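You operate a simulated robot arm through the tools that you are given. There is no shell and no other tool. Be economical: measure what you need, move in short steps, check, and stop when the job is done.

Carry out the task below with a simulated robot arm. There is one attempt and no reset: what you move stays moved.

TASK
Stand the white sleeve from the top of the long bench beside the red coil. It goes on the side that lies toward x +0.0, y -1.0 (a direction in the base frame), with about 3 cm between them.

It is judged by the outcome, as a careful person would: the job done as asked, and still so three seconds after it is handed in. It fails if anything else is knocked over, pushed out of place, dropped, spilled or broken.

THE ROBOT
A 7-joint arm with a two-finger parallel gripper, fixed in place. Base frame: the origin is at the foot of the arm, x ahead of it, y to its left, z up; the work surface is at about z = 0.82. Lengths are in m, angles in degrees, forces in N, time in s.
With the tool pointing down near the work surface it reaches from about 0.24 to 0.68 m from the base axis. Its first joint turns from -66.0 to 66.0 degrees. Payload 2.4 kg.
Tool frame: the origin (TCP) lies between the finger pads and is the grasp point; the fingertips stand 0.03 m ahead of it; z points along the fingers, y is the line along which they close. The gripper opens to 0.094 m. The fingers are 0.028 m wide and 0.01 m thick; the gripper's body (0.05 by 0.096 m) begins 0.055 m behind the TCP.
Orientation is told as [roll, pitch, yaw] about the base's x, y, z axes, in that order, counted from this pose: with the fingers straight down and closing along the base's y, the tool's x points along the base's -x, its y along +y and its z along -z.

THE INTERFACE
- The arm moves only by the tool nudge_tool. Its argument "increments" is a list of rows, each a list of 5 numbers: the closure in counts, from 0 (fully open) to 255 (shut), then the shift along the tool's x, y, z in m, then the turn about the tool's z in degrees. In form: [[jaw, dx, dy, dz, twist], ...]. A call has 1 to 8 rows; each row is the pose to reach, as a shift and turn from the pose commanded when the call began, along the tool's axes at that moment. A row lasts 0.2 s, in which the tool goes at most 0.05 m and 8.6 degrees; a call with a longer step from one row to the next is refused whole, and so is a gripper value outside its range. A pose out of reach is approached as far as the arm can. The call stops where the force on the tool passes 40 N (or 10 N more than at its start, if that is more) or the arm is blocked; 0.2 s more then pass. The fingers move at their own pace (about 0.153 m/s each) and stop on an object; they squeeze with about 39 N. The grip force told is the motor's: it shows also when the fingers shut on nothing. Time passes only in rows, and 0.2 s behind the last, so rows that repeat a pose let the fingers close. It gives the time, the measured TCP pose, the force on the tool (base axes), the opening and the grip force at its end, in the units of the frame above (readings bear some noise).
- Cameras (640 x 400 px; columns grow to the right, rows downward): "scene" is fixed at [0.0446, 0.4758, 1.4476]; the picture's right is [-0.71, -0.70, 0.00], its down [-0.38, 0.39, -0.84] and it looks along [0.59, -0.60, -0.55] (base axes); focal length 333 px, centre (320, 200). "wrist" rides on the gripper at [-0.037, 0, -0.058] in the tool frame; the picture's right is [0.00, -1.00, 0.00], its down [0.97, 0.00, -0.24] and it looks along [0.24, 0.00, 0.97] (tool axes); focal length 218 px, centre (320, 200).
- camera(camera): a new picture of that camera. No time passes.
- measure_at(camera, pixels): there is no depth. For up to 12 entries [column, row, z] of the newest picture of that camera ("zoom" is the newest enlarged one), the place [x, y] in the base frame at which the ray of that pixel passes the height z, good to about 0.003 m. No time passes.
- inspect(camera, box): a new picture of the part [left, top, right, bottom] of that camera's present view, enlarged. No time passes.
- sign_off(): hands the job in; it is judged then, once.

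Work in short steps. Measure before you move; look again where a grasp or a placing could have gone wrong, and mend it. You have 60 turns and 20 pictures in all, the two below and enlarged ones among them. Open the gripper and draw the arm clear of the work before you hand the job in, unless the task says otherwise; then end with one line.

The tools are called after ">>>" as a command line: name --pt "numbers of a row" for each row, then --argument value for the rest, lists and objects as JSON in quotes. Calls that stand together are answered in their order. nudge_tool: Moves the arm, as the interface text tells. Its arguments: {"type":"object","properties":{"increments":{"type":"array","items":{"type":"array","items":{"type":"number"}}}},"required":["increments"]} The other tools are called the same way: camera (camera) takes a picture; measure_at (camera, pixels) gives the place at which the rays of pixels pass given heights; inspect (camera, box) takes an enlarged picture of a part of a camera's view; sign_off () hands the job in.

At the start:

```text
t: 0.0
ee_pos: [0.3828, 0.0344, 1.1312]
ee_rot: [0.1, 0.1, 0.0]
wrist_force: [0.5, 0.4, -0.4]
width: 0.0939
grip_force: 0.1
```

scene: 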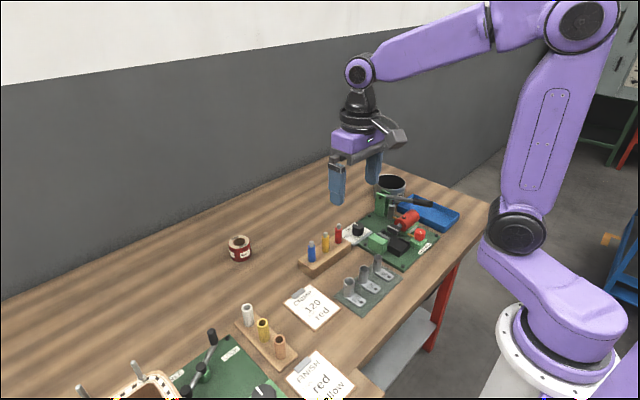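
wrist: 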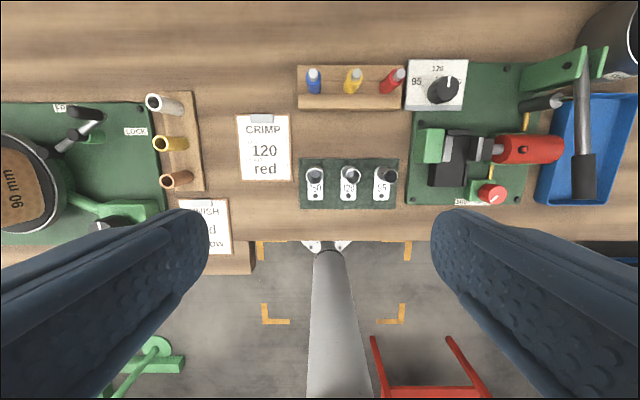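

I zoom in on the sleeves' rack and the coil to identify the parts.

>>> inspect --camera "scene" --box '[190, 220, 350, 380]'

>>> inspect --camera "scene" --box '[300, 160, 480, 310]'

```text
2.50 times, centred on (270, 300) of scene
```

zoom: 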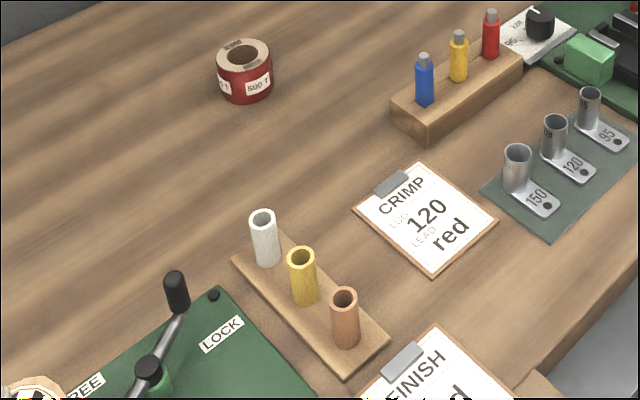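

```text
2.67 times, centred on (390, 235) of scene
```

zoom: 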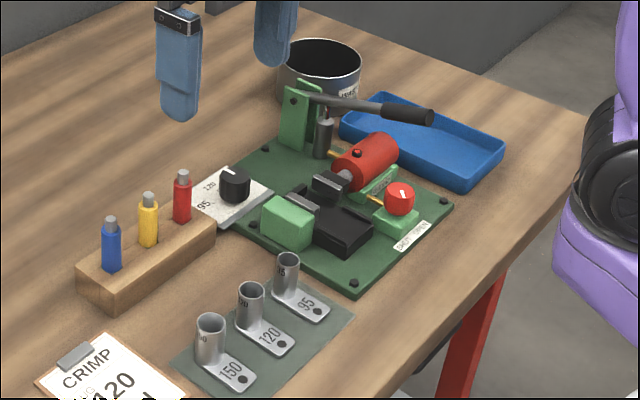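

Sleeve: top near scene (247,306), bottom (249,325); wrist top (153,101). Coil: top centre (239,243), bottom edge (240,261). Measuring at several heights.

>>> measure_at --camera "scene" --pixels '[[247.2, 306.4, 0.87], [247.2, 306.4, 0.88], [247.2, 306.4, 0.89], [248.8, 325, 0.83], [248.8, 325, 0.82], [239.2, 242.8, 0.85], [239.2, 242.8, 0.86], [239.2, 242.8, 0.87], [240.4, 260.8, 0.82], [228.5, 243, 0.86], [250.5, 243, 0.86], [267, 281, 0.84]]'

>>> measure_at --camera "wrist" --pixels '[[153, 101, 0.87], [153, 101, 0.88], [153, 101, 0.89], [180, 107, 0.83], [163, 141, 0.88], [196, 92, 0.83], [205, 190, 0.83], [180, 191, 0.83], [153, 130, 0.82]]'

```text
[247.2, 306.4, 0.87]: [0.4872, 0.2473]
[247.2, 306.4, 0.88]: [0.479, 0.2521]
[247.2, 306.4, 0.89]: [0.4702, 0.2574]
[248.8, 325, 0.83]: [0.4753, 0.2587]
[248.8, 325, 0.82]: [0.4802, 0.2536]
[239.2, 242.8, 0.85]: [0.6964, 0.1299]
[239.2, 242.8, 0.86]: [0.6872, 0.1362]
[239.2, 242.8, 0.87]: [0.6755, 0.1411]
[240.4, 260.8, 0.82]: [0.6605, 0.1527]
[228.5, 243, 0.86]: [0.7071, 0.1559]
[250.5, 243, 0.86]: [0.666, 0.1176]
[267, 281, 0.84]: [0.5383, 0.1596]
```

```text
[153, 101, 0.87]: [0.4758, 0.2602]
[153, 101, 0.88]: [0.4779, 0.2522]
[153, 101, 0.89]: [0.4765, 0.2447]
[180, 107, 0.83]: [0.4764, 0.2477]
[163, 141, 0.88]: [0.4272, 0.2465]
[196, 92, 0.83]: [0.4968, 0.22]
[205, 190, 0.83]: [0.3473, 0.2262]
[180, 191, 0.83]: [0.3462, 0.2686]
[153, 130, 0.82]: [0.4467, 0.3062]
```

The sleeve stands at about (0.478, 0.252), top about 0.88; coil about (0.68, 0.134). I move above the sleeve at height, then look down.

>>> nudge_tool --pt "60 -0.019 0.0436 0.01 0" --pt "60 -0.038 0.0872 0.02 0" --pt "60 -0.057 0.1308 0.03 0" --pt "60 -0.076 0.1744 0.04 0" --pt "60 -0.0952 0.2176 0.05 0" --pt "60 -0.0952 0.2176 0.08 0" --pt "60 -0.0952 0.2176 0.1 0" --pt "60 -0.0952 0.2176 0.1 0"

>>> camera --camera "wrist"

```text
t: 1.8
ee_pos: [0.4775, 0.2531, 1.031]
ee_rot: [0.0, 0.0, -0.1]
wrist_force: [-0.1, -0.8, -0.3]
width: 0.0719
grip_force: 0.2
```

```text
15 pictures are left
```

wrist: 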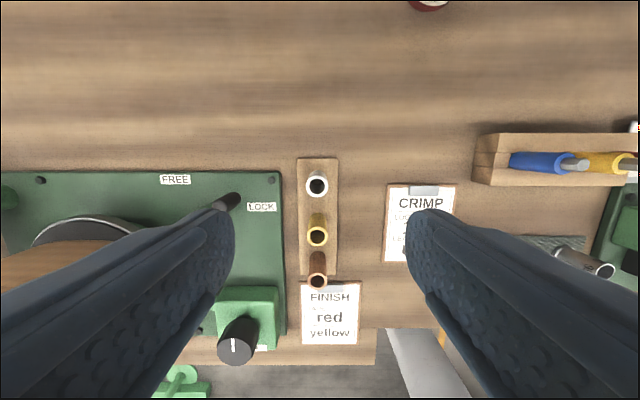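

Sleeve top ring at (317,184), lever knob at (230,200). Measure them.

>>> measure_at --camera "wrist" --pixels '[[317, 184, 0.88], [305, 184, 0.88], [329, 184, 0.88], [239, 196, 0.87], [239, 196, 0.9], [216, 206, 0.9], [216, 206, 0.92]]'

>>> inspect --camera "wrist" --box '[270, 140, 366, 200]'

>>> measure_at --camera "scene" --pixels '[[211, 331, 0.88], [211, 331, 0.9], [211, 331, 0.92], [213, 343, 0.88]]'

```text
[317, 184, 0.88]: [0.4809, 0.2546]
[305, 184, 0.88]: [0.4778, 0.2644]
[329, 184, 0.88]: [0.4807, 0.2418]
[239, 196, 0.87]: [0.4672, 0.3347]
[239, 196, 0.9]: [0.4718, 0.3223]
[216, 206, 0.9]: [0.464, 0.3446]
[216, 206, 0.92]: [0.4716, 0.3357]
```

```text
6.67 times, centred on (318, 170) of wrist
```

zoom: 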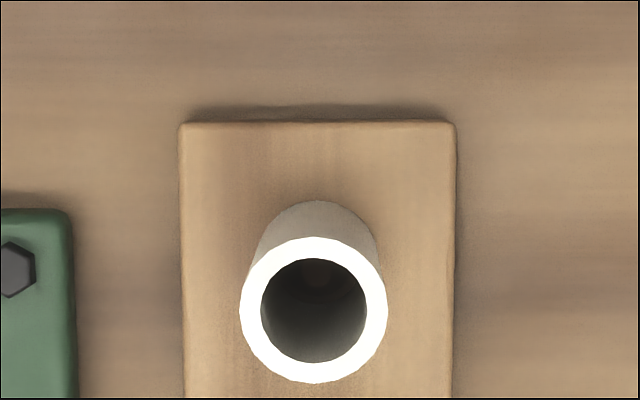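

```text
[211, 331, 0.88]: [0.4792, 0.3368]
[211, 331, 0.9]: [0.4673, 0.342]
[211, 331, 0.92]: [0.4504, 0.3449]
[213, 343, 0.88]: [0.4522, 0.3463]
```

The sleeve (about 22 mm wide, top ~0.88) is centred at (0.480, 0.254); the lever is clear at y>0.32. I narrow the jaws to ~0.05 and descend.

>>> nudge_tool --pt "120 -0.002 0.001 0.0 0" --pt "120 -0.002 0.001 0.04 0" --pt "120 -0.002 0.001 0.08 0" --pt "120 -0.002 0.001 0.115 0" --pt "120 -0.002 0.001 0.14 0" --pt "120 -0.002 0.001 0.159 0" --pt "120 -0.002 0.001 0.159 0"

>>> inspect --camera "scene" --box '[170, 230, 350, 380]'

```text
t: 3.4
ee_pos: [0.4806, 0.2538, 0.8728]
ee_rot: [0.0, 0.0, 0.0]
wrist_force: [0.3, 0.2, -0.1]
width: 0.0495
grip_force: 0.0
```

```text
2.67 times, centred on (260, 305) of scene
```

zoom: 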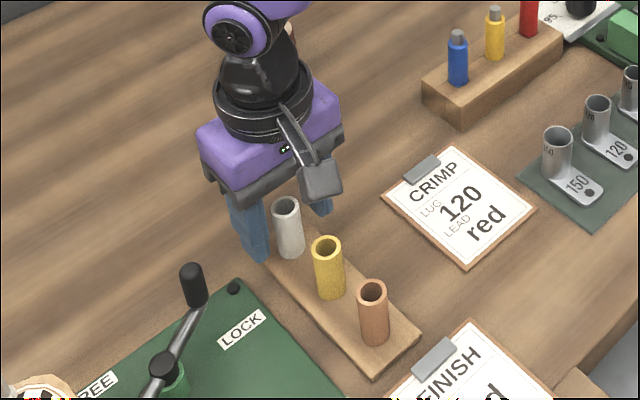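

The jaws straddle the white sleeve, tips just above the board. I close, then lift straight up a little.

>>> nudge_tool --pt "255 0 0 0 0" --pt "255 0 0 0 0" --pt "255 0 0 0 0" --pt "255 0 0 -0.02 0" --pt "255 0 0 -0.05 0" --pt "255 0 0 -0.09 0" --pt "255 0 0 -0.13 0" --pt "255 0 0 -0.13 0"

>>> inspect --camera "scene" --box '[170, 200, 350, 350]'

```text
t: 5.2
ee_pos: [0.4786, 0.2525, 1.003]
ee_rot: [0.1, 0.0, 0.1]
wrist_force: [-1.1, 0.7, -0.4]
width: 0.0206
grip_force: 39.4
```

```text
2.67 times, centred on (260, 275) of scene
```

zoom: 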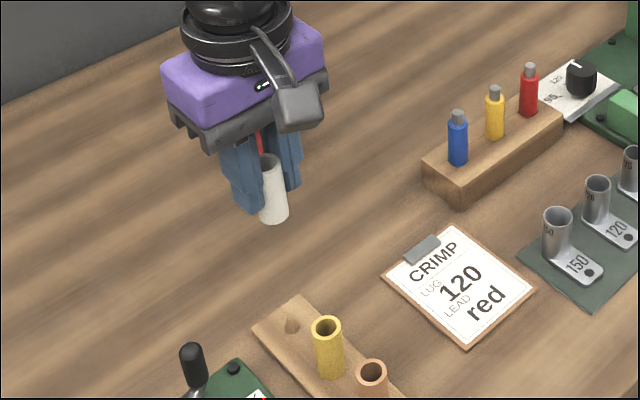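

Sleeve is held (width 0.0206), having come off its peg. I measure its lower end and move toward the coil to see it from above.

>>> measure_at --camera "zoom" --pixels '[[271, 221, 0.94], [271, 221, 0.95], [271, 221, 0.96], [271, 221, 0.97], [267, 160, 1.0], [267, 160, 1.01], [267, 160, 1.02]]'

>>> nudge_tool --pt "255 -0.026 -0.038 0 0" --pt "255 -0.052 -0.076 0 0" --pt "255 -0.078 -0.114 0 0" --pt "255 -0.104 -0.152 0 0" --pt "255 -0.13 -0.19 0 0" --pt "255 -0.13 -0.19 0 0"

>>> camera --camera "wrist"

```text
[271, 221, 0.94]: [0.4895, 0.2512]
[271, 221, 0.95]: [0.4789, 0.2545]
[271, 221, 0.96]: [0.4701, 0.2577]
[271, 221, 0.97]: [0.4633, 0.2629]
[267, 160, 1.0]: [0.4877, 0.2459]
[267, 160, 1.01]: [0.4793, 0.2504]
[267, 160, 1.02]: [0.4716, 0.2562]
```

```text
t: 6.6
ee_pos: [0.6111, 0.0618, 1.0037]
ee_rot: [0.0, 0.0, 0.0]
wrist_force: [-0.4, 0.5, -0.6]
width: 0.0202
grip_force: 38.9
```

```text
11 pictures are left
```

wrist: 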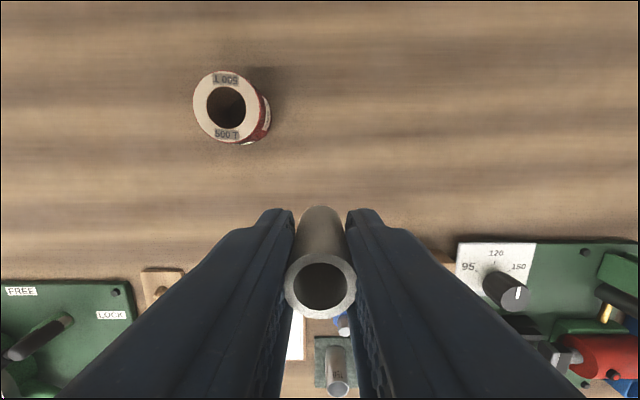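

Coil top ring centred at (226,106), edges at columns 193 and 259. Measuring.

>>> measure_at --camera "wrist" --pixels '[[226, 106, 0.855], [226, 106, 0.862], [226, 106, 0.87], [193, 106, 0.862], [259, 106, 0.862], [226, 71, 0.862], [226, 142, 0.862], [272, 118, 0.82], [243, 146, 0.82]]'

```text
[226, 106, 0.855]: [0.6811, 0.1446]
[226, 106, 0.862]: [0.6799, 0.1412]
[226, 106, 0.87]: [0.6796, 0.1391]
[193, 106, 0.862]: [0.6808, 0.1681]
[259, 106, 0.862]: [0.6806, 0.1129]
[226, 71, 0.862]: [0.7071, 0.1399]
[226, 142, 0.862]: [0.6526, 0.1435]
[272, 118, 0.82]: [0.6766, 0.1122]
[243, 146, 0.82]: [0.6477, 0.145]
```

Coil centre (0.680, 0.140), radius ~0.0275, near edge y≈0.111; the sleeve centre should go to (0.680, 0.070). I move over it and down to z 0.90.

>>> nudge_tool --pt "255 -0.035 0.004 0 0" --pt "255 -0.069 0.008 0 0" --pt "255 -0.069 0.008 0.035 0" --pt "255 -0.069 0.008 0.07 0" --pt "255 -0.069 0.008 0.103 0" --pt "255 -0.069 0.008 0.103 0"

>>> camera --camera "wrist"

>>> inspect --camera "scene" --box '[190, 180, 334, 270]'

```text
t: 8.0
ee_pos: [0.6785, 0.0719, 0.9014]
ee_rot: [0.0, 0.1, 0.1]
wrist_force: [-0.4, -0.9, -0.2]
width: 0.0198
grip_force: 39.2
```

```text
10 pictures are left
```

wrist: 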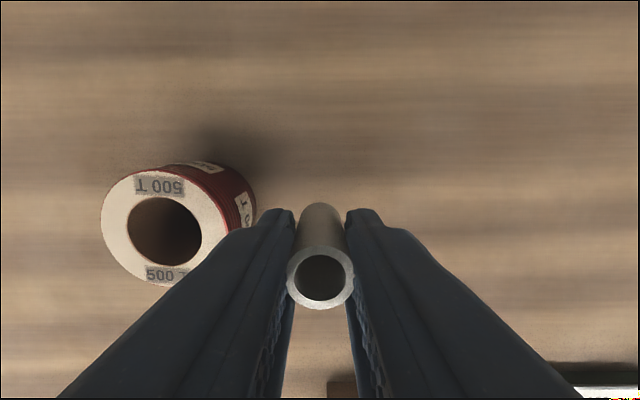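

```text
4.44 times, centred on (262, 225) of scene
```

zoom: 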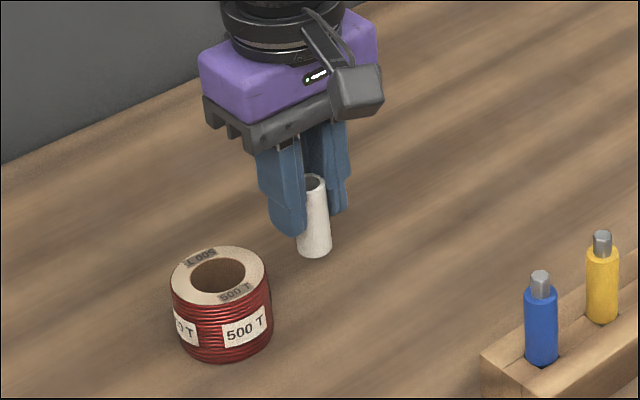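

Reach is fine. Check the coil edge again from here: its base right edge at (257,208), top centre (165,228).

>>> measure_at --camera "wrist" --pixels '[[257, 208, 0.82], [165, 228, 0.862], [101, 224, 0.862], [230, 230, 0.862]]'

>>> measure_at --camera "zoom" --pixels '[[315, 257, 0.85], [315, 257, 0.855], [315, 257, 0.86], [221, 362, 0.82], [273, 338, 0.82]]'

```text
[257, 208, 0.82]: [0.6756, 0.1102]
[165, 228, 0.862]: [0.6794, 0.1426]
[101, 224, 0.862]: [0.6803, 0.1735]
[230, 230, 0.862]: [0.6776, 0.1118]
```

```text
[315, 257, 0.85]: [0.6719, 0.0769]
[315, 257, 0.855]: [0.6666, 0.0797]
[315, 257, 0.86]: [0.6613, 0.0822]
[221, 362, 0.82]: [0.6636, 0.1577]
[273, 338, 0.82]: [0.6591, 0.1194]
```

Coil edge y≈0.111 confirmed. The sleeve's bottom is about 5 cm below TCP, so I lower in stages watching the force.

>>> nudge_tool --pt "255 0 0 0.012 0" --pt "255 0 0 0.022 0" --pt "255 0 0 0.026 0" --pt "255 0 0 0.028 0" --pt "255 0 0 0.028 0"

```text
t: 9.2
ee_pos: [0.6784, 0.0699, 0.8724]
ee_rot: [0.1, 0.0, 0.0]
wrist_force: [0.4, -0.6, 0.1]
width: 0.0196
grip_force: 38.8
```

>>> nudge_tool --pt "255 0 0 0.001 0" --pt "255 0 0 0.002 0" --pt "255 0 0 0.003 0" --pt "255 0 0 0.003 0"

```text
t: 10.2
ee_pos: [0.6784, 0.0718, 0.8702]
ee_rot: [0.0, -0.1, 0.0]
wrist_force: [-2.7, 0.3, 8.5]
width: 0.02
grip_force: 39.2
```

Contact is felt (8.5 N up). I check the sleeve stands upright before releasing.

>>> inspect --camera "scene" --box '[220, 195, 300, 265]'

```text
5.71 times, centred on (260, 230) of scene
```

zoom: 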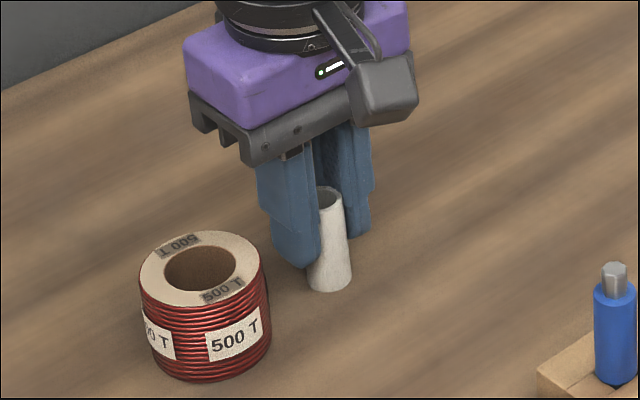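

Lean matches perspective seen before the grasp; it is upright. I open partly (to ~0.038, clear of the coil) and rise straight up.

>>> nudge_tool --pt "215 0 0 -0.001 0" --pt "190 0 0 -0.001 0" --pt "155 0 0 -0.001 0" --pt "155 0 0 -0.001 0" --pt "155 0 0 -0.02 0" --pt "155 0 0 -0.05 0" --pt "155 0 0 -0.09 0" --pt "155 0 0 -0.13 0"

>>> camera --camera "wrist"

>>> inspect --camera "scene" --box '[200, 195, 328, 275]'

```text
t: 12.0
ee_pos: [0.6792, 0.0704, 1.0003]
ee_rot: [0.1, 0.0, -0.1]
wrist_force: [-0.1, -0.6, 0.2]
width: 0.0366
grip_force: 0.0
```

```text
7 pictures are left
```

wrist: 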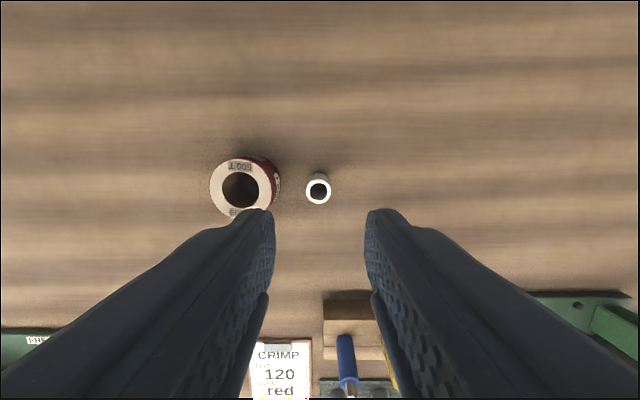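

```text
5.00 times, centred on (264, 235) of scene
```

zoom: 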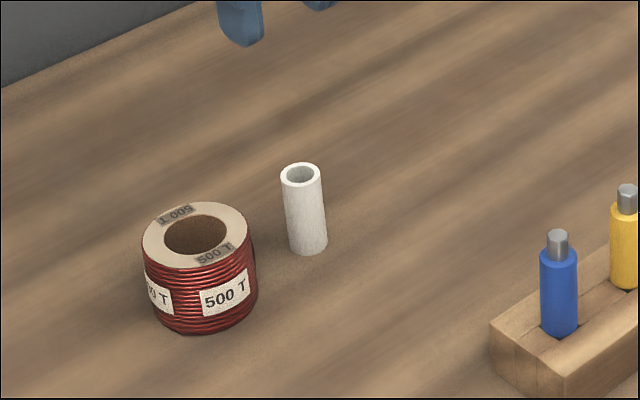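

The sleeve stands. I verify the gap, coil base edge (281,187) to sleeve base edge (309,180), and draw the arm clear upward and back.

>>> measure_at --camera "wrist" --pixels '[[281, 186, 0.82], [308, 180, 0.825], [318, 190, 0.87], [306, 190, 0.87], [240, 187, 0.862]]'

>>> nudge_tool --pt "120 0.03 0 -0.03 0" --pt "80 0.06 0 -0.06 0" --pt "40 0.09 0 -0.09 0" --pt "0 0.12 0 -0.11 0" --pt "0 0.16 0 -0.12 0" --pt "0 0.2 0 -0.12 0" --pt "0 0.24 0 -0.12 0" --pt "0 0.24 0 -0.12 0"

>>> camera --camera "scene"

```text
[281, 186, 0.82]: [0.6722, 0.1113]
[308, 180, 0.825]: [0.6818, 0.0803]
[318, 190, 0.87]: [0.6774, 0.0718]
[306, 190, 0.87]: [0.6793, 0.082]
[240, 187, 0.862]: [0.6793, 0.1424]
```

```text
t: 13.8
ee_pos: [0.4385, 0.0699, 1.1175]
ee_rot: [-0.1, 0.0, 0.0]
wrist_force: [-0.9, -0.1, 0.2]
width: 0.0942
grip_force: 0.1
```

```text
5 pictures are left
```

scene: 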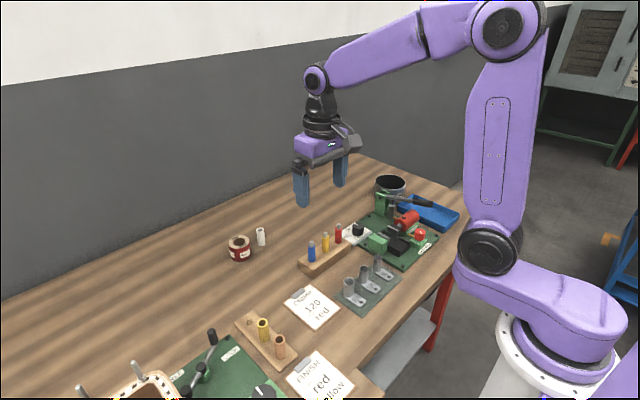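

The gap measures about 3 cm toward -y, the sleeve stands, everything else is in place, and the arm is clear. Handing in.

>>> sign_off

```text
The job is handed in.
```

The white sleeve now stands upright on the bench beside the red coil, on its −y side. The gap measures about 3 cm, nothing else was moved, and the gripper is open with the arm drawn clear.
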